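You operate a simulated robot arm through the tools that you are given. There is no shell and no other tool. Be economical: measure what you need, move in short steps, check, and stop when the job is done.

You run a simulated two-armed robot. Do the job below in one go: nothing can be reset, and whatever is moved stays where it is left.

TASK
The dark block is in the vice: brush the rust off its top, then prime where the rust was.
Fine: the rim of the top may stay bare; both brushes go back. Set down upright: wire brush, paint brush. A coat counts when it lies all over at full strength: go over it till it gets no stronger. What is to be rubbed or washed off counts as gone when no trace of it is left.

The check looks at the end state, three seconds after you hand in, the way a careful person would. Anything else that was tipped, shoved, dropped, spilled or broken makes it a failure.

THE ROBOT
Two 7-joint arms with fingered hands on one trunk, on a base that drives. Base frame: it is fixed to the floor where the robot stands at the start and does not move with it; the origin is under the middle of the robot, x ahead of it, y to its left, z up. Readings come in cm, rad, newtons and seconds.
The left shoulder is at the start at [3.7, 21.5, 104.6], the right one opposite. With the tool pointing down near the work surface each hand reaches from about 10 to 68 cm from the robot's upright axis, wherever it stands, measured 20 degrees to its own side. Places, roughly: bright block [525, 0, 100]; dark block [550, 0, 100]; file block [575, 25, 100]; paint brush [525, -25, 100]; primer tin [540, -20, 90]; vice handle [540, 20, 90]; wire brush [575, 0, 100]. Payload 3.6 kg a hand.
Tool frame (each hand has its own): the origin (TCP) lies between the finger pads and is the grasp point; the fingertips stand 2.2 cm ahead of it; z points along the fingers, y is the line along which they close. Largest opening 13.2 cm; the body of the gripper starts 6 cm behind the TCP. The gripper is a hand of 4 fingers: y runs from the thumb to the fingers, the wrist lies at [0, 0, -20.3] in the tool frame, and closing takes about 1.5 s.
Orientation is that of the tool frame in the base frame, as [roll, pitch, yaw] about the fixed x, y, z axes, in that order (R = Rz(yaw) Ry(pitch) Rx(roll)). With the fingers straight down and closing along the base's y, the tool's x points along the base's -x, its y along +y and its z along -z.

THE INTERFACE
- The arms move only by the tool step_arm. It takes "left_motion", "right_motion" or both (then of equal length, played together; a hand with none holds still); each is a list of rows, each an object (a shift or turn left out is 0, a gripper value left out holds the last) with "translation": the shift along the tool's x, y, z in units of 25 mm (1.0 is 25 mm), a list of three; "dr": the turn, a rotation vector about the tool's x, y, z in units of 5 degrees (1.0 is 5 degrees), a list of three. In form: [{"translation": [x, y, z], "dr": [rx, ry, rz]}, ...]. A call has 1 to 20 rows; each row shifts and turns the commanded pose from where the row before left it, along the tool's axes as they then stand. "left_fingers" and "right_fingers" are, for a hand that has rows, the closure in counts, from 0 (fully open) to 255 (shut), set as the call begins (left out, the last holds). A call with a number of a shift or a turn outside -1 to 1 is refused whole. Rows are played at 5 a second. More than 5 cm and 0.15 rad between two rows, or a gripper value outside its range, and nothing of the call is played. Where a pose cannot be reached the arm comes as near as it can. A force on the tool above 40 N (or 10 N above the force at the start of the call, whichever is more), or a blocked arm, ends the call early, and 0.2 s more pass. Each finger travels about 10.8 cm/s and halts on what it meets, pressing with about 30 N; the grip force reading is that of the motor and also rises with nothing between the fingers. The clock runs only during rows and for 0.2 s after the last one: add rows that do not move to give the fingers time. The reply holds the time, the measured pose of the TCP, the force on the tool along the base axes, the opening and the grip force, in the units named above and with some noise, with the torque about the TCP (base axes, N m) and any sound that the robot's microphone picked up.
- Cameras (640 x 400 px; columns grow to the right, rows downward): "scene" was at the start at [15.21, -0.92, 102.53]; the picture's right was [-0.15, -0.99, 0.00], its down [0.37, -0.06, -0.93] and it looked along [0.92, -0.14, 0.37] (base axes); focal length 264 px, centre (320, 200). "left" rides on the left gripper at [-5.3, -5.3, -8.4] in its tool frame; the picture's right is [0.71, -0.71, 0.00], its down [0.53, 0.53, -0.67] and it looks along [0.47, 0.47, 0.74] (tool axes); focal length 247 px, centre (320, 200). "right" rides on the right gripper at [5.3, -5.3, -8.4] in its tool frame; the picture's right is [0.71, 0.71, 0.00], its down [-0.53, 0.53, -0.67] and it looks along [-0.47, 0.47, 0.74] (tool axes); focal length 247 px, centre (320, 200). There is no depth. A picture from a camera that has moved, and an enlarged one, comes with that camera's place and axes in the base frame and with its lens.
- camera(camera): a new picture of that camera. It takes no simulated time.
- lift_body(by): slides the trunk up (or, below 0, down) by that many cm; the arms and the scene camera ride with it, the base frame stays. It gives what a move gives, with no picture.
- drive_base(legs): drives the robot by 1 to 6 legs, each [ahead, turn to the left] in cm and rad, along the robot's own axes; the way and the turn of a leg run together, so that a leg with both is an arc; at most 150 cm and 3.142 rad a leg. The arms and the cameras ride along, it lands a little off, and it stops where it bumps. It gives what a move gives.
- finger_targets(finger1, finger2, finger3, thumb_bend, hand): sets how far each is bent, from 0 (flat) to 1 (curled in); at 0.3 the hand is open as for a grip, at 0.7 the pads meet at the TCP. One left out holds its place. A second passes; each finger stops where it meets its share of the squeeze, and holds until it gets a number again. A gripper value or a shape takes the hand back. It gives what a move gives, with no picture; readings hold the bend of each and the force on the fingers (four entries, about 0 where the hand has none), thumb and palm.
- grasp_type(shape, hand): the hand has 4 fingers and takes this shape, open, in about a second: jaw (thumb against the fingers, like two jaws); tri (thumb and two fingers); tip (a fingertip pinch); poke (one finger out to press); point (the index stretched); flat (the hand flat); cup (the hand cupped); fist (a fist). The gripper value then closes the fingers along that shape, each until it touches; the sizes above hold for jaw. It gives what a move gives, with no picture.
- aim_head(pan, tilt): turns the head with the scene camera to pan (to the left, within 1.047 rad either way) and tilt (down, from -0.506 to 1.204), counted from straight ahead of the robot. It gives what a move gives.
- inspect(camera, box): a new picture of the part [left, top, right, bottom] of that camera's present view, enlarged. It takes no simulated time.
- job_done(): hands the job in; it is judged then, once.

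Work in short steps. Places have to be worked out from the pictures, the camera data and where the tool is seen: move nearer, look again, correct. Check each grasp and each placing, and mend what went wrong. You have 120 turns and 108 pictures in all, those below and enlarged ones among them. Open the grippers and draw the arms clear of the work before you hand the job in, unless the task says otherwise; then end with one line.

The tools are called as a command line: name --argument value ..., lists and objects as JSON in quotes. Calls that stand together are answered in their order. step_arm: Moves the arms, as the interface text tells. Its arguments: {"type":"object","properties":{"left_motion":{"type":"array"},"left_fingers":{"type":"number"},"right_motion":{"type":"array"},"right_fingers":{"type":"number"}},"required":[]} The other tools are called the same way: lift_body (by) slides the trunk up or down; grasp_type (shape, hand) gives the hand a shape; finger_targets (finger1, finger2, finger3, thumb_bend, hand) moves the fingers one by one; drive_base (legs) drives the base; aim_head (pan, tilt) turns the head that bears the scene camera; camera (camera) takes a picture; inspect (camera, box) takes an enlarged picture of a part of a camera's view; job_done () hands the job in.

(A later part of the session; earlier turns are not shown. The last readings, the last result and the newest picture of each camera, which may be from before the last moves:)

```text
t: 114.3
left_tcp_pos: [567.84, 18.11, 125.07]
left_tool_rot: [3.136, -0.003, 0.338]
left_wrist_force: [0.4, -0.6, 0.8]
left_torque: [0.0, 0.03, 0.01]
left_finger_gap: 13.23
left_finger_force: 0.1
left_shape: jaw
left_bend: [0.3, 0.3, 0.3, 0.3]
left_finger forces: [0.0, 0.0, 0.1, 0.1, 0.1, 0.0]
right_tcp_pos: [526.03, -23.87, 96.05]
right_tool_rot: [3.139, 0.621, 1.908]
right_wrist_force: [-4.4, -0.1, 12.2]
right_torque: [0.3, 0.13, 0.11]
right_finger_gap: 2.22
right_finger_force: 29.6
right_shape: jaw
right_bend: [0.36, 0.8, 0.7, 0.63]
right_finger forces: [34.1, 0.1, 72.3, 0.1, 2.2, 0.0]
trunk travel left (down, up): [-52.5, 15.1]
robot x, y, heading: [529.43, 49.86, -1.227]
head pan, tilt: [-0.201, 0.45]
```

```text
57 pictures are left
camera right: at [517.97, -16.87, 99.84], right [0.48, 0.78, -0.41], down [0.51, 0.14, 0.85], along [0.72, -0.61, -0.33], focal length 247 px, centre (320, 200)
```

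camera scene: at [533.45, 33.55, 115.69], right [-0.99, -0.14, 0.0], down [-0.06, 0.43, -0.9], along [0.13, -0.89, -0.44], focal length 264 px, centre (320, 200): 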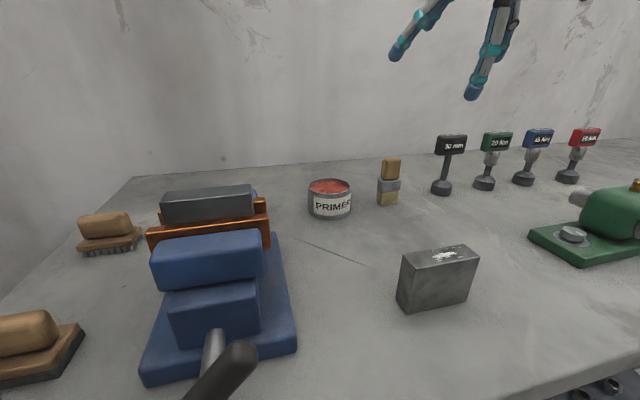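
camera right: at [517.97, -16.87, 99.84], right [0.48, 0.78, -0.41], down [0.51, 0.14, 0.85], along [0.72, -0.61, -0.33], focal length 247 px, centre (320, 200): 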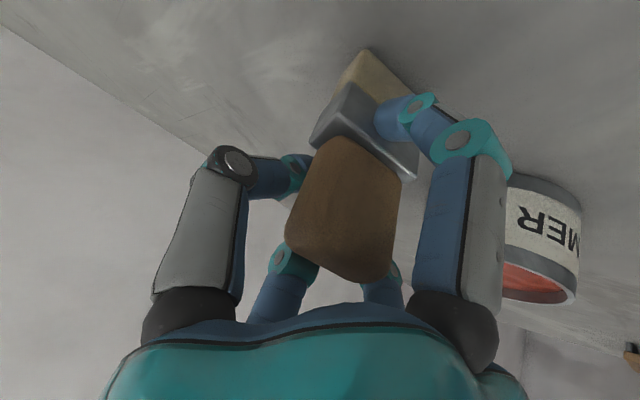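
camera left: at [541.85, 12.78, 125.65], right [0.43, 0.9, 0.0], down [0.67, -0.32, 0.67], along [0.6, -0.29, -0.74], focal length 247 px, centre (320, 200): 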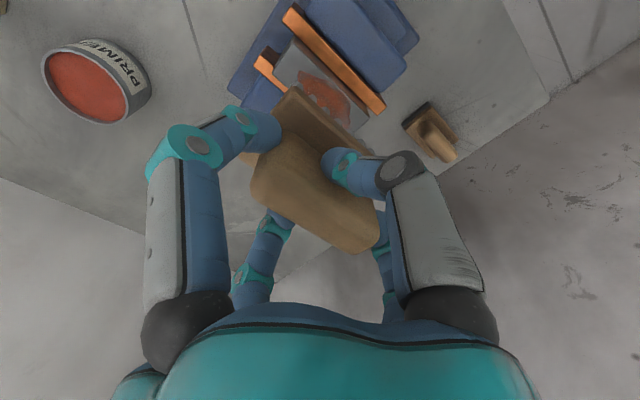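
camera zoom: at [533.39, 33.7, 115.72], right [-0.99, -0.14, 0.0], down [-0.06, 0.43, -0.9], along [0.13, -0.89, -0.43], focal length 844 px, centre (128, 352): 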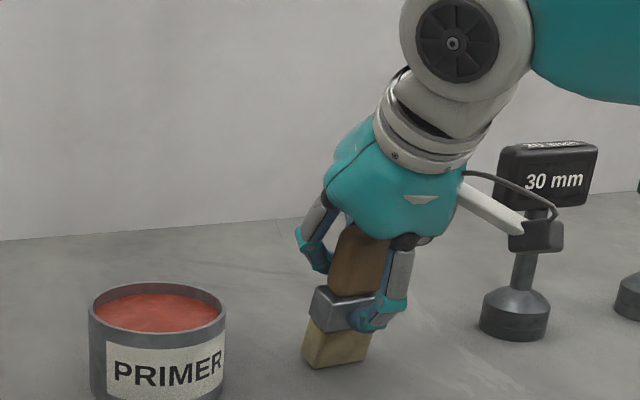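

The tilted hand's low finger pressed the ferrule and cocked the brush; two fingers carry no load. I reopen, and will regrasp with less tilt (20°), which my reach estimate allows.

step_arm --right_motion '[{}, {}, {}, {}, {}, {}, {}]' --right_fingers 0

inspect --camera "scene" --box '[280, 90, 480, 215]'

camera --camera "right"

```text
t: 115.9
left_tcp_pos: [567.84, 17.93, 124.92]
left_tool_rot: [3.138, -0.002, 0.34]
left_wrist_force: [0.7, -0.2, -0.2]
left_torque: [0.01, 0.0, 0.03]
left_finger_gap: 13.2
left_finger_force: 0.2
left_shape: jaw
left_bend: [0.3, 0.3, 0.3, 0.3]
left_finger forces: [0.0, 0.0, 0.0, 0.1, 0.0, 0.0]
right_tcp_pos: [526.16, -23.93, 95.96]
right_tool_rot: [3.141, 0.616, 1.909]
right_wrist_force: [-0.1, 0.0, 0.0]
right_torque: [-0.03, 0.02, -0.02]
right_finger_gap: 13.18
right_finger_force: 0.1
right_shape: jaw
right_bend: [0.3, 0.3, 0.3, 0.3]
right_finger forces: [0.0, 0.0, 0.0, 0.1, 0.0, 0.0]
trunk travel left (down, up): [-52.5, 15.1]
robot x, y, heading: [529.56, 49.29, -1.225]
head pan, tilt: [-0.201, 0.45]
```

```text
3.20 times, centred on (380, 152) of scene
camera zoom: at [533.45, 33.55, 115.69], right [-0.99, -0.14, 0.0], down [-0.06, 0.43, -0.9], along [0.13, -0.89, -0.44], focal length 844 px, centre (128, 352)
```

zoom: 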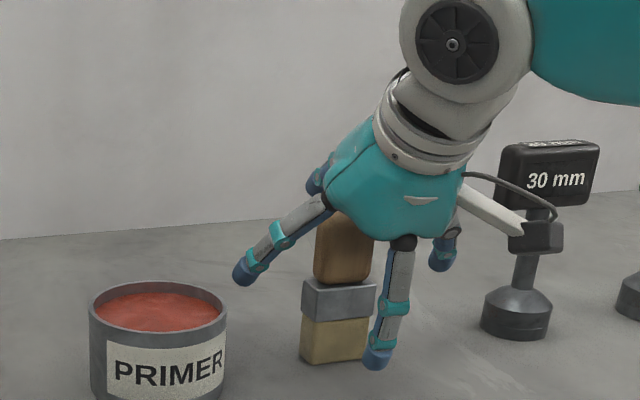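

```text
55 pictures are left
camera right: at [518.03, -16.96, 99.69], right [0.48, 0.78, -0.41], down [0.51, 0.13, 0.85], along [0.72, -0.61, -0.33], focal length 247 px, centre (320, 200)
```

right: 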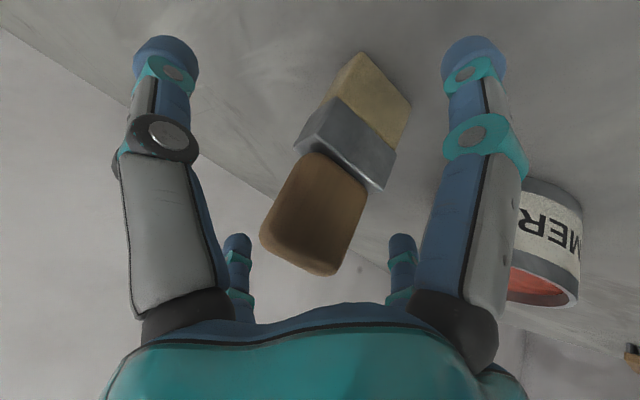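

The brush settled upright, shifted about 0.7 cm. I reduce the tilt to 20° in place and re-centre on (526.6,-24.6).

step_arm --right_motion '[{"dr": [0, 0.75, 0]}, {"dr": [0, 0.75, 0]}, {"dr": [0, 0.75, 0]}, {"dr": [0, 0.75, 0]}, {"translation": [-0.17, 0.04, 0]}, {"translation": [-0.17, 0.04, 0]}, {}]'

inspect --camera "scene" --box '[280, 90, 480, 215]'

camera --camera "right"

```text
t: 117.5
left_tcp_pos: [567.85, 17.95, 125.0]
left_tool_rot: [3.137, -0.001, 0.339]
left_wrist_force: [0.5, 0.1, -0.6]
left_torque: [0.01, -0.01, 0.0]
left_finger_gap: 13.19
left_finger_force: 0.1
left_shape: jaw
left_bend: [0.3, 0.3, 0.3, 0.3]
left_finger forces: [0.1, 0.0, 0.1, 0.0, 0.1, 0.0]
right_tcp_pos: [526.38, -24.58, 96.23]
right_tool_rot: [3.14, 0.354, 1.908]
right_wrist_force: [-0.5, -0.6, 0.3]
right_torque: [0.0, 0.03, 0.02]
right_finger_gap: 13.18
right_finger_force: 0.1
right_shape: jaw
right_bend: [0.3, 0.3, 0.3, 0.3]
right_finger forces: [0.0, 0.0, 0.1, 0.0, 0.1, 0.0]
trunk travel left (down, up): [-52.5, 15.1]
robot x, y, heading: [529.67, 49.66, -1.23]
head pan, tilt: [-0.201, 0.45]
```

```text
3.20 times, centred on (380, 152) of scene
camera zoom: at [533.43, 33.54, 115.69], right [-0.99, -0.14, 0.0], down [-0.06, 0.43, -0.9], along [0.13, -0.89, -0.44], focal length 844 px, centre (128, 352)
```

zoom: 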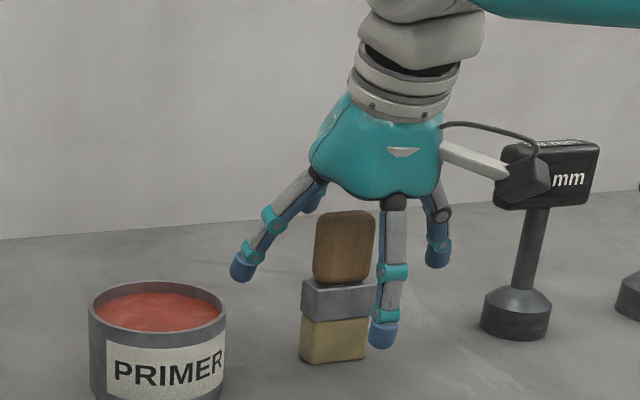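

```text
53 pictures are left
camera right: at [518.73, -18.82, 102.22], right [0.45, 0.86, -0.24], down [0.58, -0.07, 0.81], along [0.68, -0.5, -0.53], focal length 247 px, centre (320, 200)
```

right: 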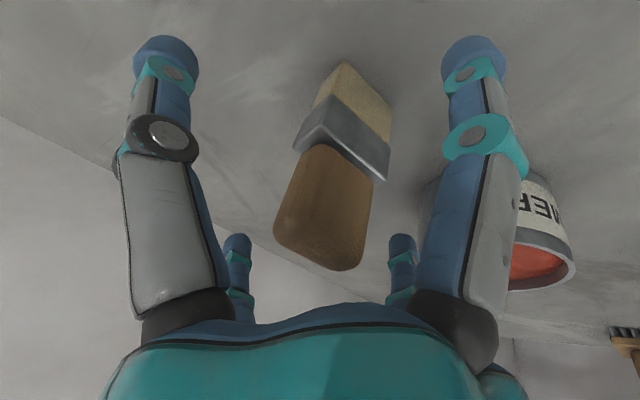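

Well aligned now. A small shift (0.5 cm forward, 0.4 cm up), then close.

step_arm --right_motion '[{"translation": [-0.2, 0.08, -0.15]}, {}]'

step_arm --right_motion '[{}, {}, {}, {}, {}, {}, {}, {}, {}, {}]' --right_fingers 255

inspect --camera "scene" --box '[280, 90, 480, 215]'

camera --camera "right"

```text
t: 118.1
left_tcp_pos: [567.94, 17.94, 124.97]
left_tool_rot: [3.138, -0.002, 0.339]
left_wrist_force: [-0.3, -0.6, 0.1]
left_torque: [0.0, 0.0, -0.02]
left_finger_gap: 13.18
left_finger_force: 0.0
left_shape: jaw
left_bend: [0.3, 0.3, 0.3, 0.3]
left_finger forces: [0.0, 0.0, 0.1, 0.1, 0.0, 0.0]
right_tcp_pos: [526.56, -24.81, 96.77]
right_tool_rot: [3.14, 0.354, 1.908]
right_wrist_force: [-0.3, 0.3, 1.3]
right_torque: [0.03, -0.02, 0.03]
right_finger_gap: 13.2
right_finger_force: 0.0
right_shape: jaw
right_bend: [0.3, 0.3, 0.3, 0.3]
right_finger forces: [0.1, 0.0, 0.0, 0.0, 0.0, 0.1]
trunk travel left (down, up): [-52.5, 15.1]
robot x, y, heading: [529.89, 49.89, -1.227]
head pan, tilt: [-0.201, 0.45]
```

```text
t: 120.3
left_tcp_pos: [567.76, 18.05, 125.02]
left_tool_rot: [3.136, -0.003, 0.341]
left_wrist_force: [-0.2, 0.4, -0.3]
left_torque: [0.0, 0.0, 0.01]
left_finger_gap: 13.18
left_finger_force: 0.1
left_shape: jaw
left_bend: [0.3, 0.3, 0.3, 0.3]
left_finger forces: [0.0, 0.0, 0.1, 0.0, 0.0, 0.0]
right_tcp_pos: [526.66, -24.81, 96.96]
right_tool_rot: [3.14, 0.359, 1.907]
right_wrist_force: [-3.4, -2.0, 14.6]
right_torque: [0.08, 0.0, 0.01]
right_finger_gap: 2.11
right_finger_force: 29.8
right_shape: jaw
right_bend: [0.45, 0.82, 0.7, 0.69]
right_finger forces: [26.2, 0.0, 51.1, 0.0, 26.1, 0.0]
trunk travel left (down, up): [-52.5, 15.1]
robot x, y, heading: [529.39, 49.29, -1.228]
head pan, tilt: [-0.201, 0.45]
```

```text
3.20 times, centred on (380, 152) of scene
camera zoom: at [533.4, 33.67, 115.72], right [-0.99, -0.14, 0.0], down [-0.06, 0.43, -0.9], along [0.13, -0.89, -0.43], focal length 844 px, centre (128, 352)
```

zoom: 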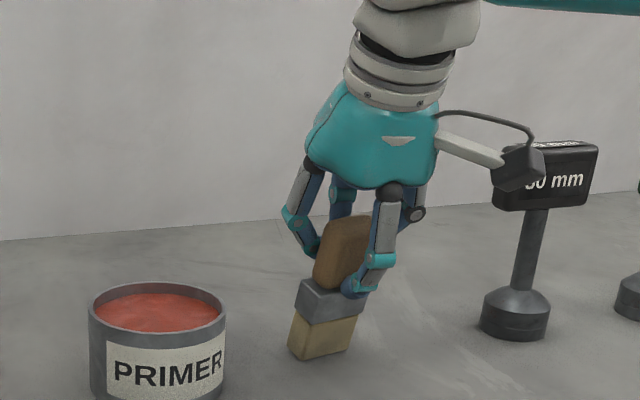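

```text
51 pictures are left
camera right: at [519.01, -19.0, 102.89], right [0.45, 0.86, -0.25], down [0.58, -0.07, 0.81], along [0.68, -0.51, -0.53], focal length 247 px, centre (320, 200)
```

right: 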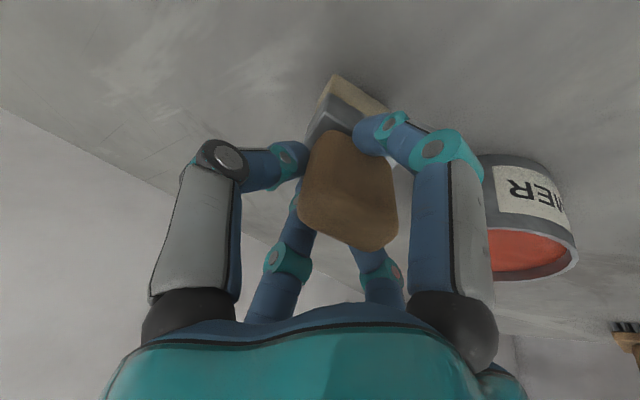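

Three fingers now hold it firmly (26/51/26 N), the brush cocked some 10° in the hand; I can turn the hand to set it upright. Lift and look.

step_arm --right_motion '[{"translation": [0.175, 0, -0.47]}, {"translation": [0.35, 0, -0.94]}, {"translation": [0.35, 0, -0.94]}, {"translation": [0.35, 0, -0.94]}, {}]'

inspect --camera "scene" --box '[280, 60, 480, 185]'

camera --camera "right"

camera --camera "left"

```text
t: 121.5
left_tcp_pos: [567.98, 17.8, 125.02]
left_tool_rot: [3.139, -0.002, 0.338]
left_wrist_force: [0.2, -0.3, 0.4]
left_torque: [0.01, 0.03, 0.01]
left_finger_gap: 13.21
left_finger_force: 0.1
left_shape: jaw
left_bend: [0.3, 0.3, 0.3, 0.3]
left_finger forces: [0.0, 0.1, 0.0, 0.0, 0.0, 0.1]
right_tcp_pos: [524.87, -19.55, 103.24]
right_tool_rot: [3.14, 0.353, 1.908]
right_wrist_force: [-0.8, 0.5, -1.9]
right_torque: [-0.08, -0.03, 0.0]
right_finger_gap: 2.0
right_finger_force: 29.9
right_shape: jaw
right_bend: [0.46, 0.82, 0.7, 0.69]
right_finger forces: [29.4, 0.1, 45.2, 0.0, 23.3, 0.0]
trunk travel left (down, up): [-52.5, 15.1]
robot x, y, heading: [529.54, 49.43, -1.226]
head pan, tilt: [-0.201, 0.45]
```

```text
3.20 times, centred on (380, 122) of scene
camera zoom: at [533.47, 33.48, 115.68], right [-0.99, -0.14, 0.0], down [-0.06, 0.43, -0.9], along [0.13, -0.89, -0.44], focal length 844 px, centre (128, 448)
```

zoom: 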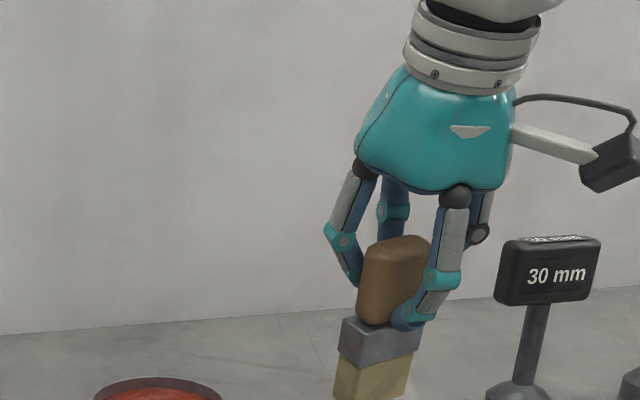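

```text
49 pictures are left
camera right: at [517.24, -13.74, 109.14], right [0.45, 0.86, -0.24], down [0.58, -0.07, 0.81], along [0.68, -0.5, -0.53], focal length 247 px, centre (320, 200)
```

right: 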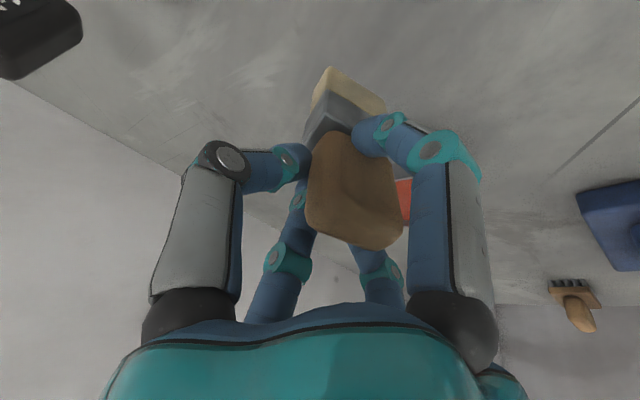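

```text
48 pictures are left
camera left: at [561.02, 21.22, 133.24], right [0.43, 0.9, 0.0], down [0.67, -0.32, 0.67], along [0.6, -0.29, -0.74], focal length 247 px, centre (320, 200)
```

left: 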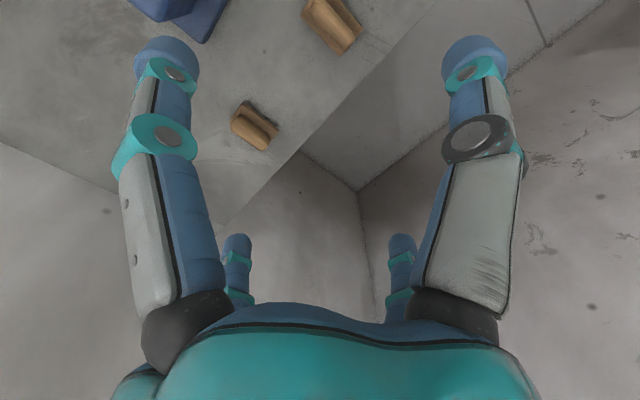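

The brush hangs in line with the tool axis (tilted ~20° forward). Tin centre triangulates to (538.8,-17.6), rim z≈94. I raise and bring the bristles over the tin.

step_arm --right_motion '[{"translation": [-0.28, 0, -0.75]}, {"translation": [-0.28, 0, -0.75]}, {"translation": [0.03, 0.92, 0.02]}, {"translation": [0.03, 0.92, 0.02]}, {"translation": [0.03, 0.92, 0.02]}, {"translation": [0.03, 0.92, 0.02]}, {"translation": [0.03, 0.92, 0.02]}, {"translation": [0.03, 0.92, 0.02]}, {}]'

inspect --camera "scene" --box '[240, 90, 440, 215]'

camera --camera "right"

```text
t: 123.5
left_tcp_pos: [567.82, 17.8, 125.03]
left_tool_rot: [3.139, -0.003, 0.339]
left_wrist_force: [0.9, 0.0, 0.2]
left_torque: [0.01, 0.02, -0.03]
left_finger_gap: 13.21
left_finger_force: 0.0
left_shape: jaw
left_bend: [0.3, 0.3, 0.3, 0.3]
left_finger forces: [0.1, 0.0, 0.0, 0.0, 0.0, 0.0]
right_tcp_pos: [537.87, -14.45, 107.0]
right_tool_rot: [3.138, 0.355, 1.908]
right_wrist_force: [0.1, 0.4, -2.3]
right_torque: [-0.05, -0.01, -0.02]
right_finger_gap: 2.03
right_finger_force: 29.4
right_shape: jaw
right_bend: [0.46, 0.82, 0.7, 0.69]
right_finger forces: [29.6, 0.0, 44.9, 0.1, 23.4, 0.0]
trunk travel left (down, up): [-52.5, 15.1]
robot x, y, heading: [529.42, 49.75, -1.228]
head pan, tilt: [-0.201, 0.45]
```

```text
3.20 times, centred on (340, 152) of scene
camera zoom: at [533.42, 33.51, 115.69], right [-0.99, -0.14, 0.0], down [-0.06, 0.43, -0.9], along [0.13, -0.89, -0.44], focal length 844 px, centre (256, 352)
```

zoom: 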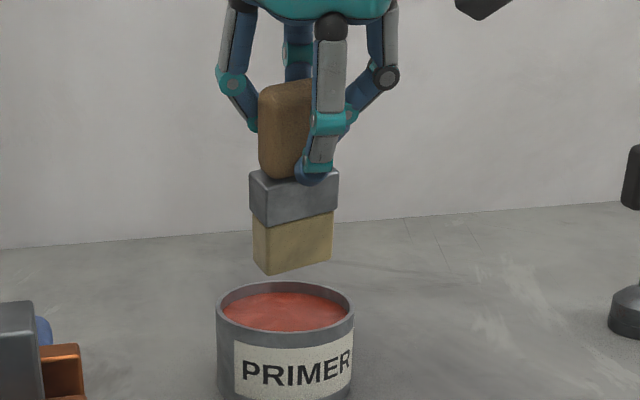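

```text
46 pictures are left
camera right: at [530.22, -8.69, 112.99], right [0.45, 0.86, -0.24], down [0.58, -0.07, 0.81], along [0.68, -0.51, -0.53], focal length 247 px, centre (320, 200)
```

right: 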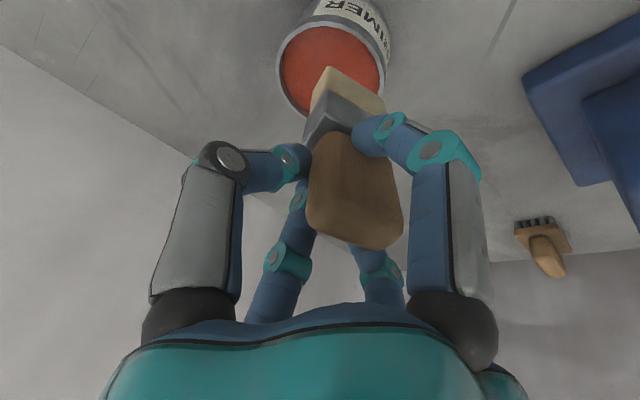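

Centred over the tin. Dip about 6.3 cm straight down (bristle ends to ≈z 91).

step_arm --right_motion '[{"translation": [0.22, 0, 0.59]}, {"translation": [0.22, 0, 0.59]}, {"translation": [0.22, 0, 0.59]}, {"translation": [0.22, 0, 0.59]}, {}, {}]'

inspect --camera "scene" --box '[240, 90, 440, 215]'

```text
t: 124.5
left_tcp_pos: [567.94, 17.92, 125.05]
left_tool_rot: [3.138, -0.002, 0.339]
left_wrist_force: [0.7, -1.9, 0.2]
left_torque: [0.07, 0.02, -0.03]
left_finger_gap: 13.17
left_finger_force: 0.0
left_shape: jaw
left_bend: [0.3, 0.3, 0.3, 0.3]
left_finger forces: [0.0, 0.0, 0.0, 0.1, 0.1, 0.0]
right_tcp_pos: [538.02, -14.95, 102.33]
right_tool_rot: [3.136, 0.38, 1.908]
right_wrist_force: [-8.8, 7.1, 21.3]
right_torque: [0.98, 0.45, 0.22]
right_finger_gap: 2.11
right_finger_force: 30.2
right_shape: jaw
right_bend: [0.44, 0.82, 0.7, 0.68]
right_finger forces: [48.6, 0.8, 43.8, 0.0, 23.0, 0.1]
trunk travel left (down, up): [-52.5, 15.1]
robot x, y, heading: [529.65, 49.39, -1.227]
head pan, tilt: [-0.201, 0.45]
stopped in row 5 (right hand): the force on the tool passed its limit at 43 N (the readings are from after the stop); the commanded pose is now the measured one
```

```text
3.20 times, centred on (340, 152) of scene
camera zoom: at [533.41, 33.63, 115.72], right [-0.99, -0.14, 0.0], down [-0.06, 0.43, -0.9], along [0.13, -0.89, -0.44], focal length 844 px, centre (256, 352)
```

zoom: 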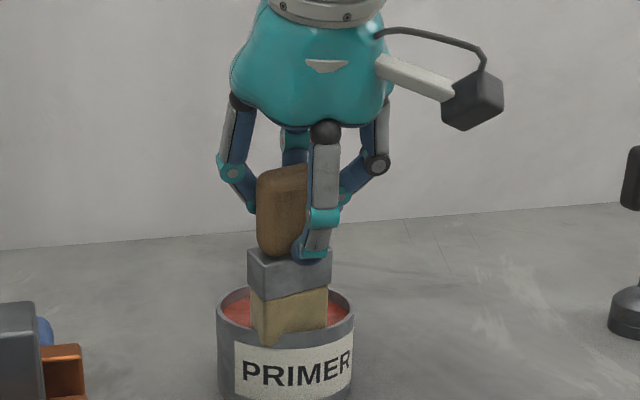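

The bristles met the front rim: the brush hangs more upright than I assumed. Raise at once and look.

step_arm --right_motion '[{"translation": [-0.2, 0, -0.55]}, {"translation": [-0.2, 0, -0.55]}, {"translation": [-0.2, 0, -0.55]}, {"translation": [-0.2, 0, -0.55]}, {}]'

camera --camera "right"

inspect --camera "scene" --box '[240, 90, 440, 215]'

```text
t: 125.7
left_tcp_pos: [567.84, 17.75, 124.94]
left_tool_rot: [3.139, -0.001, 0.339]
left_wrist_force: [-0.9, -0.3, 0.0]
left_torque: [0.02, 0.01, -0.02]
left_finger_gap: 13.19
left_finger_force: 0.0
left_shape: jaw
left_bend: [0.3, 0.3, 0.3, 0.3]
left_finger forces: [0.0, 0.1, 0.1, 0.0, 0.1, 0.0]
right_tcp_pos: [537.9, -14.74, 107.56]
right_tool_rot: [3.137, 0.373, 1.907]
right_wrist_force: [-0.6, 0.7, -1.2]
right_torque: [0.01, 0.02, -0.02]
right_finger_gap: 2.07
right_finger_force: 30.3
right_shape: jaw
right_bend: [0.45, 0.82, 0.7, 0.68]
right_finger forces: [28.1, 0.1, 44.2, 0.0, 22.7, 0.0]
trunk travel left (down, up): [-52.5, 15.1]
robot x, y, heading: [529.7, 49.67, -1.226]
head pan, tilt: [-0.201, 0.45]
```

```text
44 pictures are left
camera right: at [530.29, -8.95, 113.4], right [0.45, 0.86, -0.26], down [0.57, -0.06, 0.82], along [0.68, -0.51, -0.52], focal length 247 px, centre (320, 200)
```

right: 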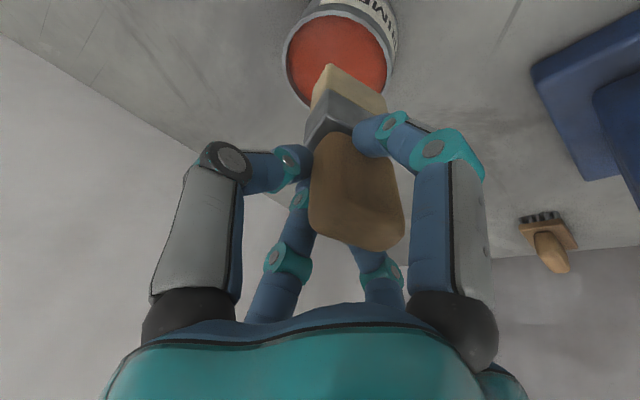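

```text
3.20 times, centred on (340, 152) of scene
camera zoom: at [533.45, 33.51, 115.68], right [-0.99, -0.14, 0.0], down [-0.06, 0.43, -0.9], along [0.13, -0.89, -0.44], focal length 844 px, centre (256, 352)
```

zoom: 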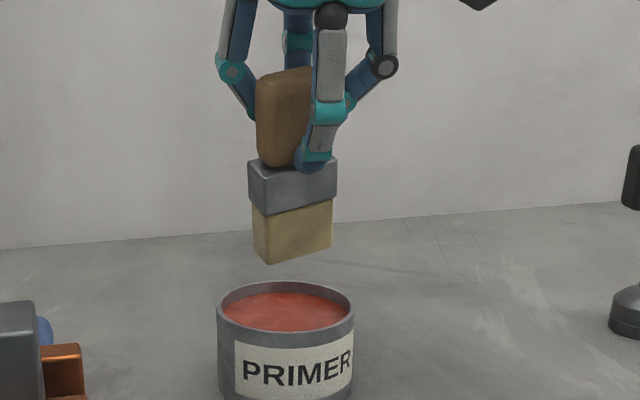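

Triangulating the bristle corners: the brush hangs vertical, its foot directly below the TCP (8.5 cm), yawed ~15°. So I move 2.6 cm forward and dip again.

step_arm --right_motion '[{"translation": [-0.5, -0.06, 0.2]}, {"translation": [-0.5, -0.06, 0.19]}, {"translation": [0.2, 0, 0.52]}, {"translation": [0.2, 0, 0.52]}, {"translation": [0.2, 0, 0.52]}, {}]'

inspect --camera "scene" --box '[240, 90, 440, 215]'

```text
t: 127.1
left_tcp_pos: [567.83, 17.81, 125.13]
left_tool_rot: [3.139, -0.002, 0.339]
left_wrist_force: [-0.4, -0.5, 0.6]
left_torque: [0.0, 0.0, -0.04]
left_finger_gap: 13.21
left_finger_force: 0.0
left_shape: jaw
left_bend: [0.3, 0.3, 0.3, 0.3]
left_finger forces: [0.0, 0.0, 0.1, 0.1, 0.1, 0.0]
right_tcp_pos: [538.56, -17.4, 103.48]
right_tool_rot: [3.136, 0.373, 1.907]
right_wrist_force: [0.0, 0.1, -0.9]
right_torque: [-0.01, 0.02, -0.01]
right_finger_gap: 2.03
right_finger_force: 29.9
right_shape: jaw
right_bend: [0.45, 0.82, 0.7, 0.68]
right_finger forces: [28.0, 0.0, 43.8, 0.0, 22.7, 0.0]
trunk travel left (down, up): [-52.5, 15.1]
robot x, y, heading: [529.66, 49.65, -1.225]
head pan, tilt: [-0.201, 0.45]
```

```text
3.20 times, centred on (340, 152) of scene
camera zoom: at [533.46, 33.53, 115.69], right [-0.99, -0.14, 0.0], down [-0.06, 0.43, -0.9], along [0.13, -0.89, -0.44], focal length 844 px, centre (256, 352)
```

zoom: 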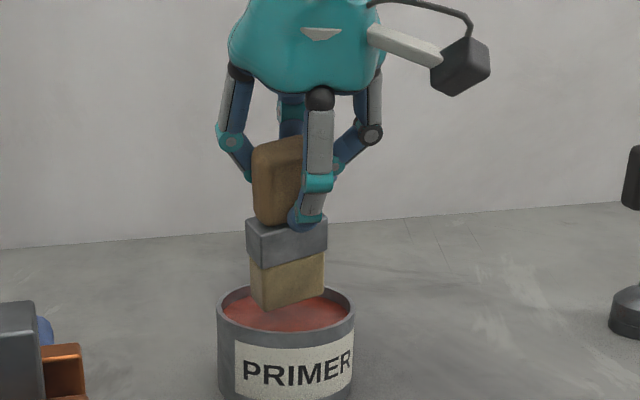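

Inside the rim now. Lower about 3 cm more into the paint.

step_arm --right_motion '[{"translation": [0.15, 0, 0.37]}, {"translation": [0.15, 0, 0.37]}, {"translation": [0.15, 0, 0.37]}, {}, {}]'

inspect --camera "scene" --box '[240, 90, 440, 215]'

```text
t: 127.9
left_tcp_pos: [567.87, 18.0, 125.08]
left_tool_rot: [3.137, -0.002, 0.338]
left_wrist_force: [0.2, -0.8, -0.2]
left_torque: [0.02, 0.05, -0.01]
left_finger_gap: 13.18
left_finger_force: 0.0
left_shape: jaw
left_bend: [0.3, 0.3, 0.3, 0.3]
left_finger forces: [0.0, 0.1, 0.1, 0.1, 0.0, 0.0]
right_tcp_pos: [538.38, -18.0, 102.34]
right_tool_rot: [3.139, 0.397, 1.907]
right_wrist_force: [-7.6, 6.2, 19.2]
right_torque: [0.9, 0.35, 0.26]
right_finger_gap: 2.08
right_finger_force: 29.5
right_shape: jaw
right_bend: [0.44, 0.82, 0.7, 0.69]
right_finger forces: [47.5, 0.3, 45.8, 0.1, 23.1, 0.0]
trunk travel left (down, up): [-52.5, 15.1]
robot x, y, heading: [529.81, 49.38, -1.226]
head pan, tilt: [-0.201, 0.45]
stopped in row 3 (right hand): the force on the tool passed its limit at 46 N (the readings are from after the stop); the commanded pose is now the measured one
```

```text
3.20 times, centred on (340, 152) of scene
camera zoom: at [533.43, 33.61, 115.71], right [-0.99, -0.14, 0.0], down [-0.06, 0.43, -0.9], along [0.13, -0.89, -0.44], focal length 844 px, centre (256, 352)
```

zoom: 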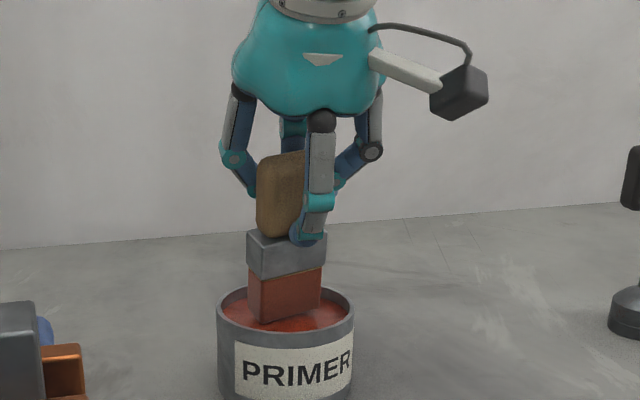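

Contact at the paint and the bristles are red: loaded. Raise straight up, square the brush with the block (−15° yaw), and move the left hand farther away.

step_arm --right_motion '[{"translation": [-0.2, 0, -0.5]}, {"translation": [-0.36, 0, -0.93]}, {"translation": [-0.36, 0, -0.93]}, {"translation": [-0.36, 0, -0.93]}, {"translation": [-0.36, 0, -0.93]}, {"translation": [-0.36, 0, -0.93]}, {"translation": [-0.36, 0, -0.93]}, {"dr": [0, 0.28, 0]}, {"dr": [0.364, 0, 0.931]}, {"dr": [0.364, 0, 0.931]}, {"dr": [0.364, 0, 0.931]}, {}]' --left_motion '[{"translation": [0, 0, -0.8]}, {"translation": [0, -0.6, -0.8]}, {"translation": [0, -0.6, -0.8]}, {"translation": [0, -0.6, -0.8]}, {"translation": [0.4, -0.6, 0]}, {"translation": [0.4, -0.6, 0]}, {}, {}, {}, {}, {}, {}]'

aim_head --pan 0 --tilt 0.35

camera --camera "scene"

```text
t: 130.5
left_tcp_pos: [567.24, 25.75, 133.11]
left_tool_rot: [3.138, -0.002, 0.339]
left_wrist_force: [0.3, -0.2, 0.7]
left_torque: [-0.04, 0.04, 0.02]
left_finger_gap: 13.22
left_finger_force: 0.1
left_shape: jaw
left_bend: [0.3, 0.3, 0.3, 0.3]
left_finger forces: [0.0, 0.0, 0.0, 0.1, 0.0, 0.0]
right_tcp_pos: [538.25, -17.64, 118.35]
right_tool_rot: [3.14, 0.369, 1.644]
right_wrist_force: [0.0, -0.2, -2.0]
right_torque: [-0.01, -0.01, 0.0]
right_finger_gap: 2.04
right_finger_force: 29.7
right_shape: jaw
right_bend: [0.45, 0.82, 0.7, 0.68]
right_finger forces: [28.4, 0.0, 43.9, 0.1, 22.2, 0.1]
trunk travel left (down, up): [-52.5, 15.1]
robot x, y, heading: [529.46, 49.61, -1.228]
head pan, tilt: [-0.201, 0.45]
```

```text
t: 131.2
left_tcp_pos: [567.15, 25.54, 132.96]
left_tool_rot: [3.14, -0.001, 0.339]
left_wrist_force: [-0.7, 0.7, 0.7]
left_torque: [0.03, 0.01, 0.0]
left_finger_gap: 13.19
left_finger_force: 0.1
left_shape: jaw
left_bend: [0.3, 0.3, 0.3, 0.3]
left_finger forces: [0.0, 0.0, 0.0, 0.0, 0.1, 0.1]
right_tcp_pos: [538.16, -17.63, 118.35]
right_tool_rot: [3.14, 0.368, 1.645]
right_wrist_force: [-0.1, -0.6, -1.7]
right_torque: [-0.01, 0.01, 0.02]
right_finger_gap: 2.06
right_finger_force: 30.4
right_shape: jaw
right_bend: [0.45, 0.82, 0.7, 0.68]
right_finger forces: [28.5, 0.0, 43.9, 0.1, 22.2, 0.0]
trunk travel left (down, up): [-52.5, 15.1]
robot x, y, heading: [529.68, 49.67, -1.225]
head pan, tilt: [0.0, 0.351]
```

```text
40 pictures are left
camera scene: at [535.27, 33.85, 116.61], right [-0.94, -0.34, 0.0], down [-0.12, 0.32, -0.94], along [0.32, -0.88, -0.34], focal length 264 px, centre (320, 200)
```

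scene: 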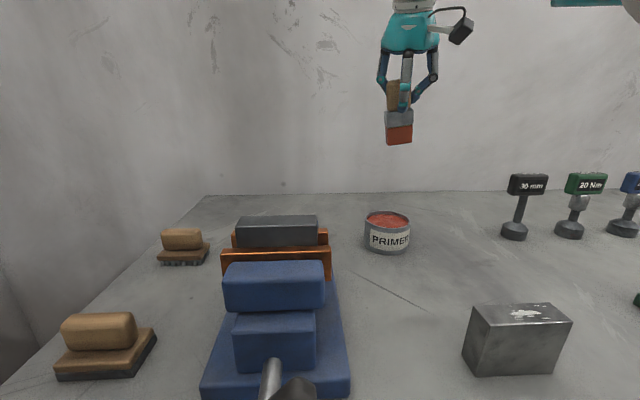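

Brush loaded with primer, nothing disturbed. Carry it over the block.

step_arm --right_motion '[{"translation": [0.99, 0.51, -0.387]}, {"translation": [0.99, 0.51, -0.387]}, {"translation": [0.99, 0.51, -0.387]}, {"translation": [0.99, 0.51, -0.387]}, {"translation": [0.99, 0.51, -0.387]}, {"translation": [0.99, 0.51, -0.387]}, {"translation": [0.99, 0.51, -0.387]}, {"translation": [0.99, 0.51, -0.387]}, {"translation": [0.99, 0.51, -0.387]}, {"translation": [0.99, 0.51, -0.387]}, {}]'

inspect --camera "scene" --box '[180, 130, 380, 255]'

camera --camera "right"

```text
t: 133.6
left_tcp_pos: [567.16, 25.56, 133.23]
left_tool_rot: [3.138, -0.002, 0.34]
left_wrist_force: [0.0, -0.5, -0.5]
left_torque: [0.0, 0.01, -0.04]
left_finger_gap: 13.18
left_finger_force: 0.0
left_shape: jaw
left_bend: [0.3, 0.3, 0.3, 0.3]
left_finger forces: [0.0, 0.1, 0.1, 0.0, 0.0, 0.0]
right_tcp_pos: [549.06, 9.78, 118.34]
right_tool_rot: [3.139, 0.368, 1.645]
right_wrist_force: [-1.2, 0.3, -1.1]
right_torque: [-0.01, -0.02, 0.03]
right_finger_gap: 2.01
right_finger_force: 29.7
right_shape: jaw
right_bend: [0.45, 0.82, 0.7, 0.68]
right_finger forces: [28.5, 0.0, 44.0, 0.0, 21.8, 0.0]
trunk travel left (down, up): [-52.5, 15.1]
robot x, y, heading: [529.54, 49.97, -1.227]
head pan, tilt: [0.0, 0.351]
```

```text
3.20 times, centred on (280, 192) of scene
camera zoom: at [535.26, 33.83, 116.61], right [-0.94, -0.34, 0.0], down [-0.12, 0.32, -0.94], along [0.32, -0.88, -0.34], focal length 844 px, centre (448, 224)
```

zoom: 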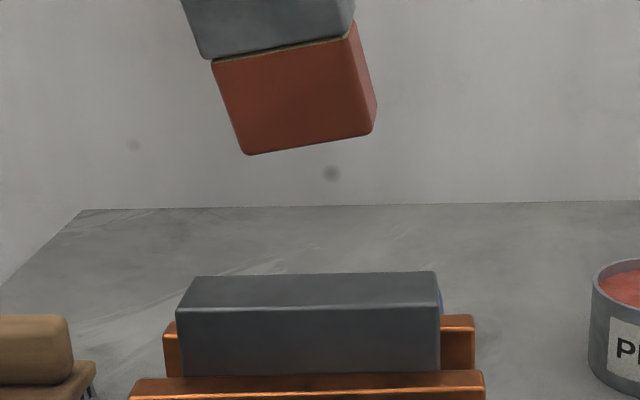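

```text
38 pictures are left
camera right: at [543.17, 17.45, 124.19], right [0.66, 0.71, -0.25], down [0.54, -0.21, 0.81], along [0.53, -0.67, -0.52], focal length 247 px, centre (320, 200)
```

right: 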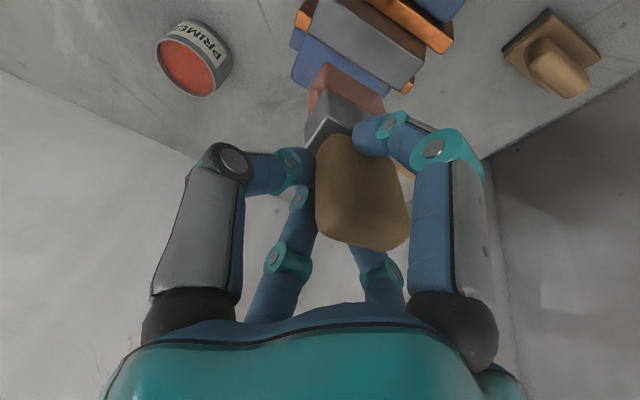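

The second touch rolled the brush about 10° in the hand (bottom to the right). I roll the hand to compensate and look again.

step_arm --right_motion '[{"dr": [-0.898, 0.266, 0.351]}, {"dr": [-0.898, 0.266, 0.351]}, {}]'

inspect --camera "scene" --box '[180, 100, 420, 250]'

```text
t: 134.4
left_tcp_pos: [567.21, 25.51, 133.16]
left_tool_rot: [3.138, -0.002, 0.338]
left_wrist_force: [-0.2, 0.4, -0.6]
left_torque: [0.02, 0.01, -0.02]
left_finger_gap: 13.17
left_finger_force: 0.0
left_shape: jaw
left_bend: [0.3, 0.3, 0.3, 0.3]
left_finger forces: [0.0, 0.0, 0.0, 0.1, 0.0, 0.1]
right_tcp_pos: [548.92, 9.83, 118.41]
right_tool_rot: [2.961, 0.315, 1.586]
right_wrist_force: [0.1, 0.5, -2.1]
right_torque: [-0.01, 0.04, 0.0]
right_finger_gap: 2.04
right_finger_force: 30.0
right_shape: jaw
right_bend: [0.45, 0.82, 0.7, 0.68]
right_finger forces: [28.7, 0.0, 43.8, 0.0, 21.9, 0.0]
trunk travel left (down, up): [-52.5, 15.1]
robot x, y, heading: [529.45, 49.64, -1.23]
head pan, tilt: [0.0, 0.351]
```

```text
2.67 times, centred on (300, 175) of scene
camera zoom: at [535.28, 33.89, 116.61], right [-0.94, -0.34, 0.0], down [-0.12, 0.32, -0.94], along [0.32, -0.88, -0.34], focal length 703 px, centre (373, 267)
```

zoom: 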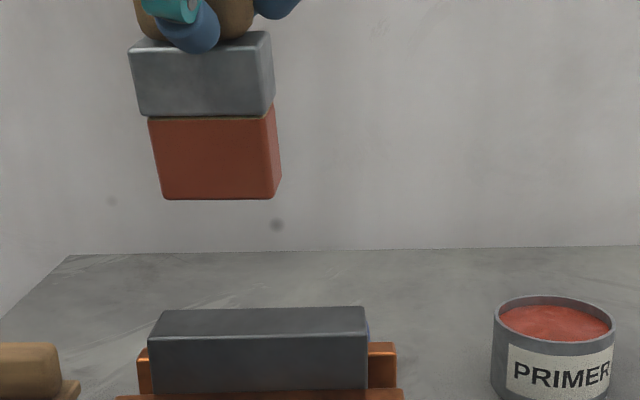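

Brush is upright and square now. Move 1.3 cm forward and down 4 cm, then check against the block top.

step_arm --right_motion '[{"translation": [-0.003, -0.083, 0.556]}, {"translation": [-0.003, -0.083, 0.556]}, {"translation": [-0.003, -0.083, 0.556]}, {}]'

inspect --camera "scene" --box '[180, 130, 380, 255]'

camera --camera "right"

```text
t: 135.4
left_tcp_pos: [567.18, 25.77, 133.16]
left_tool_rot: [3.139, -0.002, 0.339]
left_wrist_force: [-0.3, -0.5, 0.1]
left_torque: [-0.01, -0.01, 0.01]
left_finger_gap: 13.2
left_finger_force: 0.0
left_shape: jaw
left_bend: [0.3, 0.3, 0.3, 0.3]
left_finger forces: [0.0, 0.0, 0.0, 0.0, 0.0, 0.0]
right_tcp_pos: [549.13, 8.55, 114.44]
right_tool_rot: [2.963, 0.315, 1.587]
right_wrist_force: [-0.3, 0.9, -1.4]
right_torque: [-0.01, 0.01, 0.0]
right_finger_gap: 2.01
right_finger_force: 30.0
right_shape: jaw
right_bend: [0.45, 0.82, 0.7, 0.67]
right_finger forces: [28.8, 0.0, 43.8, 0.0, 22.0, 0.0]
trunk travel left (down, up): [-52.5, 15.1]
robot x, y, heading: [529.78, 49.79, -1.23]
head pan, tilt: [0.0, 0.351]
```

```text
3.20 times, centred on (280, 192) of scene
camera zoom: at [535.28, 33.89, 116.61], right [-0.94, -0.34, 0.0], down [-0.12, 0.32, -0.94], along [0.32, -0.88, -0.34], focal length 844 px, centre (448, 224)
```

zoom: 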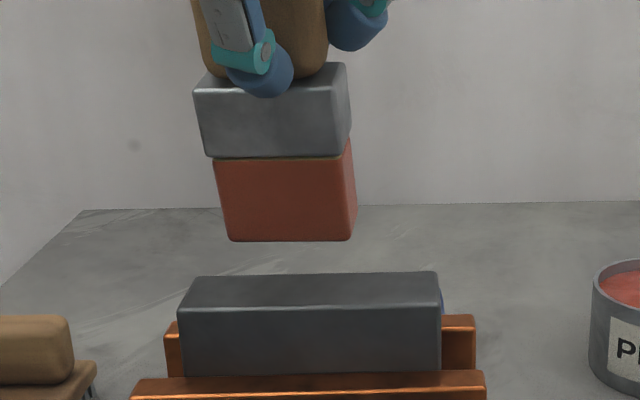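

```text
35 pictures are left
camera right: at [542.33, 15.86, 119.67], right [0.69, 0.72, -0.1], down [0.4, -0.26, 0.88], along [0.61, -0.64, -0.47], focal length 247 px, centre (320, 200)
```

right: 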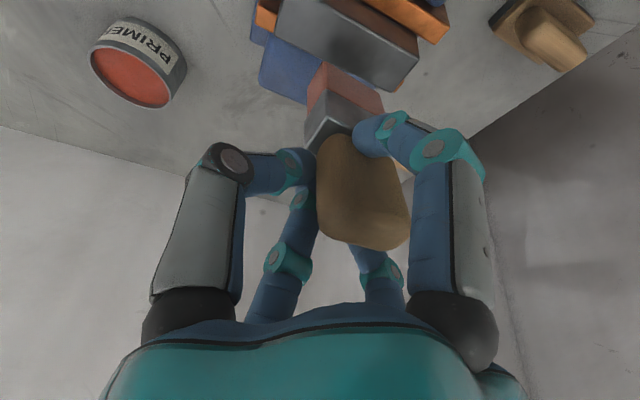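

Alignment agrees with calculation. Lower 1.3 cm, then feel for contact.

step_arm --right_motion '[{"translation": [0.08, -0.044, 0.243]}, {"translation": [0.08, -0.044, 0.243]}, {}]'

step_arm --right_motion '[{"translation": [0.025, -0.014, 0.075]}, {}]'

step_arm --right_motion '[{"translation": [0.025, -0.014, 0.075]}, {}]'

```text
t: 136.2
left_tcp_pos: [567.18, 25.64, 133.08]
left_tool_rot: [3.137, -0.001, 0.339]
left_wrist_force: [-0.3, -0.1, 0.1]
left_torque: [0.0, 0.0, 0.0]
left_finger_gap: 13.17
left_finger_force: 0.0
left_shape: jaw
left_bend: [0.3, 0.3, 0.3, 0.3]
left_finger forces: [0.1, 0.0, 0.0, 0.0, 0.0, 0.1]
right_tcp_pos: [549.09, 8.42, 113.05]
right_tool_rot: [2.963, 0.316, 1.586]
right_wrist_force: [1.4, 0.1, -1.7]
right_torque: [-0.07, 0.04, 0.0]
right_finger_gap: 2.02
right_finger_force: 29.8
right_shape: jaw
right_bend: [0.45, 0.82, 0.7, 0.67]
right_finger forces: [28.8, 0.1, 43.7, 0.1, 21.9, 0.0]
trunk travel left (down, up): [-52.5, 15.1]
robot x, y, heading: [529.29, 49.83, -1.233]
head pan, tilt: [0.0, 0.351]
```

```text
t: 136.8
left_tcp_pos: [567.2, 25.61, 133.06]
left_tool_rot: [3.136, -0.001, 0.34]
left_wrist_force: [-0.8, 0.4, 0.3]
left_torque: [0.01, -0.01, 0.04]
left_finger_gap: 13.2
left_finger_force: 0.0
left_shape: jaw
left_bend: [0.3, 0.3, 0.3, 0.3]
left_finger forces: [0.0, 0.1, 0.0, 0.0, 0.1, 0.0]
right_tcp_pos: [549.05, 8.4, 113.02]
right_tool_rot: [2.964, 0.32, 1.584]
right_wrist_force: [-3.3, -0.8, 5.2]
right_torque: [0.02, -0.01, 0.0]
right_finger_gap: 2.0
right_finger_force: 30.4
right_shape: jaw
right_bend: [0.45, 0.82, 0.7, 0.67]
right_finger forces: [29.0, 0.1, 45.2, 0.0, 23.7, 0.1]
trunk travel left (down, up): [-52.5, 15.1]
robot x, y, heading: [529.56, 49.94, -1.227]
head pan, tilt: [0.0, 0.351]
```

```text
t: 137.4
left_tcp_pos: [567.0, 25.74, 133.23]
left_tool_rot: [3.136, -0.002, 0.338]
left_wrist_force: [-0.3, -0.4, -0.1]
left_torque: [0.04, 0.0, 0.01]
left_finger_gap: 13.2
left_finger_force: 0.1
left_shape: jaw
left_bend: [0.3, 0.3, 0.3, 0.3]
left_finger forces: [0.0, 0.0, 0.1, 0.0, 0.0, 0.1]
right_tcp_pos: [548.99, 8.59, 112.86]
right_tool_rot: [2.96, 0.319, 1.583]
right_wrist_force: [-6.5, -2.1, 16.0]
right_torque: [0.1, 0.05, 0.03]
right_finger_gap: 2.02
right_finger_force: 30.6
right_shape: jaw
right_bend: [0.45, 0.82, 0.7, 0.67]
right_finger forces: [29.7, 0.0, 47.7, 0.0, 26.5, 0.0]
trunk travel left (down, up): [-52.5, 15.1]
robot x, y, heading: [529.67, 49.5, -1.228]
head pan, tilt: [0.0, 0.351]
```

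Contact at about 16 N. Stroke along the block, with small shifts across.

step_arm --right_motion '[{"translation": [-0.135, -0.418, -0.031]}, {"translation": [-0.135, -0.418, -0.031]}, {"translation": [0.135, 0.418, 0.031]}, {"translation": [0.135, 0.418, 0.031]}, {"translation": [0.135, 0.418, 0.031]}, {"translation": [-0.18, 0.053, 0.07]}, {"translation": [-0.135, -0.418, -0.031]}, {"translation": [-0.135, -0.418, -0.031]}, {"translation": [-0.135, -0.418, -0.031]}, {"translation": [0.18, -0.053, -0.07]}, {"translation": [0.18, -0.053, -0.07]}, {"translation": [0.135, 0.418, 0.031]}, {"translation": [0.135, 0.418, 0.031]}, {"translation": [0.135, 0.418, 0.031]}, {"translation": [-0.18, 0.053, 0.07]}]'

inspect --camera "scene" --box '[180, 130, 380, 255]'

```text
t: 140.6
left_tcp_pos: [566.93, 25.58, 133.13]
left_tool_rot: [3.136, -0.002, 0.338]
left_wrist_force: [0.8, -0.9, 0.7]
left_torque: [-0.02, 0.0, 0.0]
left_finger_gap: 13.19
left_finger_force: 0.0
left_shape: jaw
left_bend: [0.3, 0.3, 0.3, 0.3]
left_finger forces: [0.1, 0.0, 0.0, 0.1, 0.1, 0.1]
right_tcp_pos: [549.91, 8.99, 112.8]
right_tool_rot: [2.961, 0.318, 1.583]
right_wrist_force: [-8.4, -1.9, 19.9]
right_torque: [0.02, 0.09, 0.02]
right_finger_gap: 2.02
right_finger_force: 29.8
right_shape: jaw
right_bend: [0.45, 0.82, 0.7, 0.66]
right_finger forces: [29.3, 0.0, 53.5, 0.0, 25.9, 0.1]
trunk travel left (down, up): [-52.5, 15.1]
robot x, y, heading: [529.7, 49.55, -1.224]
head pan, tilt: [0.0, 0.351]
```

```text
3.20 times, centred on (280, 192) of scene
camera zoom: at [535.08, 33.99, 116.65], right [-0.94, -0.34, 0.0], down [-0.11, 0.32, -0.94], along [0.32, -0.88, -0.34], focal length 844 px, centre (448, 224)
```

zoom: 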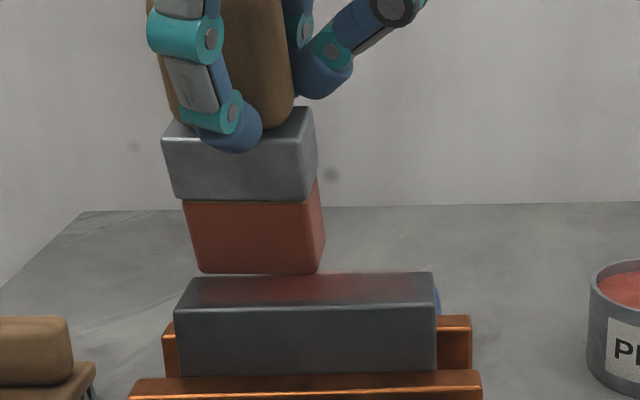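

Paint appears only toward the back: the brush sits about 2 cm too far forward. Lift slightly, shift 2 cm toward me, press again and look.

step_arm --right_motion '[{"translation": [-0.062, 0.034, -0.187]}, {"translation": [0.36, -0.106, -0.139]}, {"translation": [0.36, -0.106, -0.139]}, {"translation": [0.05, -0.027, 0.15]}, {}]'

inspect --camera "scene" --box '[180, 130, 380, 255]'

```text
t: 141.8
left_tcp_pos: [567.01, 25.75, 133.11]
left_tool_rot: [3.136, -0.001, 0.339]
left_wrist_force: [-0.2, 0.0, 0.5]
left_torque: [0.01, -0.04, 0.02]
left_finger_gap: 13.19
left_finger_force: 0.1
left_shape: jaw
left_bend: [0.3, 0.3, 0.3, 0.3]
left_finger forces: [0.0, 0.0, 0.0, 0.0, 0.1, 0.0]
right_tcp_pos: [549.42, 10.94, 113.03]
right_tool_rot: [2.96, 0.317, 1.584]
right_wrist_force: [-6.5, -1.6, 13.6]
right_torque: [0.1, 0.07, 0.07]
right_finger_gap: 2.03
right_finger_force: 30.0
right_shape: jaw
right_bend: [0.45, 0.82, 0.7, 0.66]
right_finger forces: [30.0, 0.0, 50.9, 0.1, 24.4, 0.0]
trunk travel left (down, up): [-52.5, 15.1]
robot x, y, heading: [529.69, 49.99, -1.225]
head pan, tilt: [0.0, 0.351]
```

```text
3.20 times, centred on (280, 192) of scene
camera zoom: at [535.15, 33.97, 116.65], right [-0.94, -0.34, 0.0], down [-0.12, 0.32, -0.94], along [0.32, -0.88, -0.34], focal length 844 px, centre (448, 224)
```

zoom: 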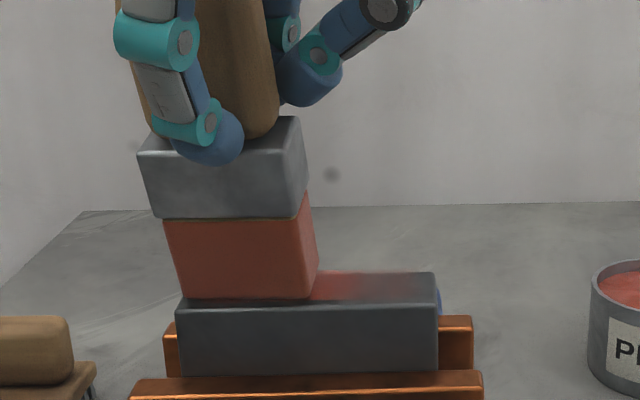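

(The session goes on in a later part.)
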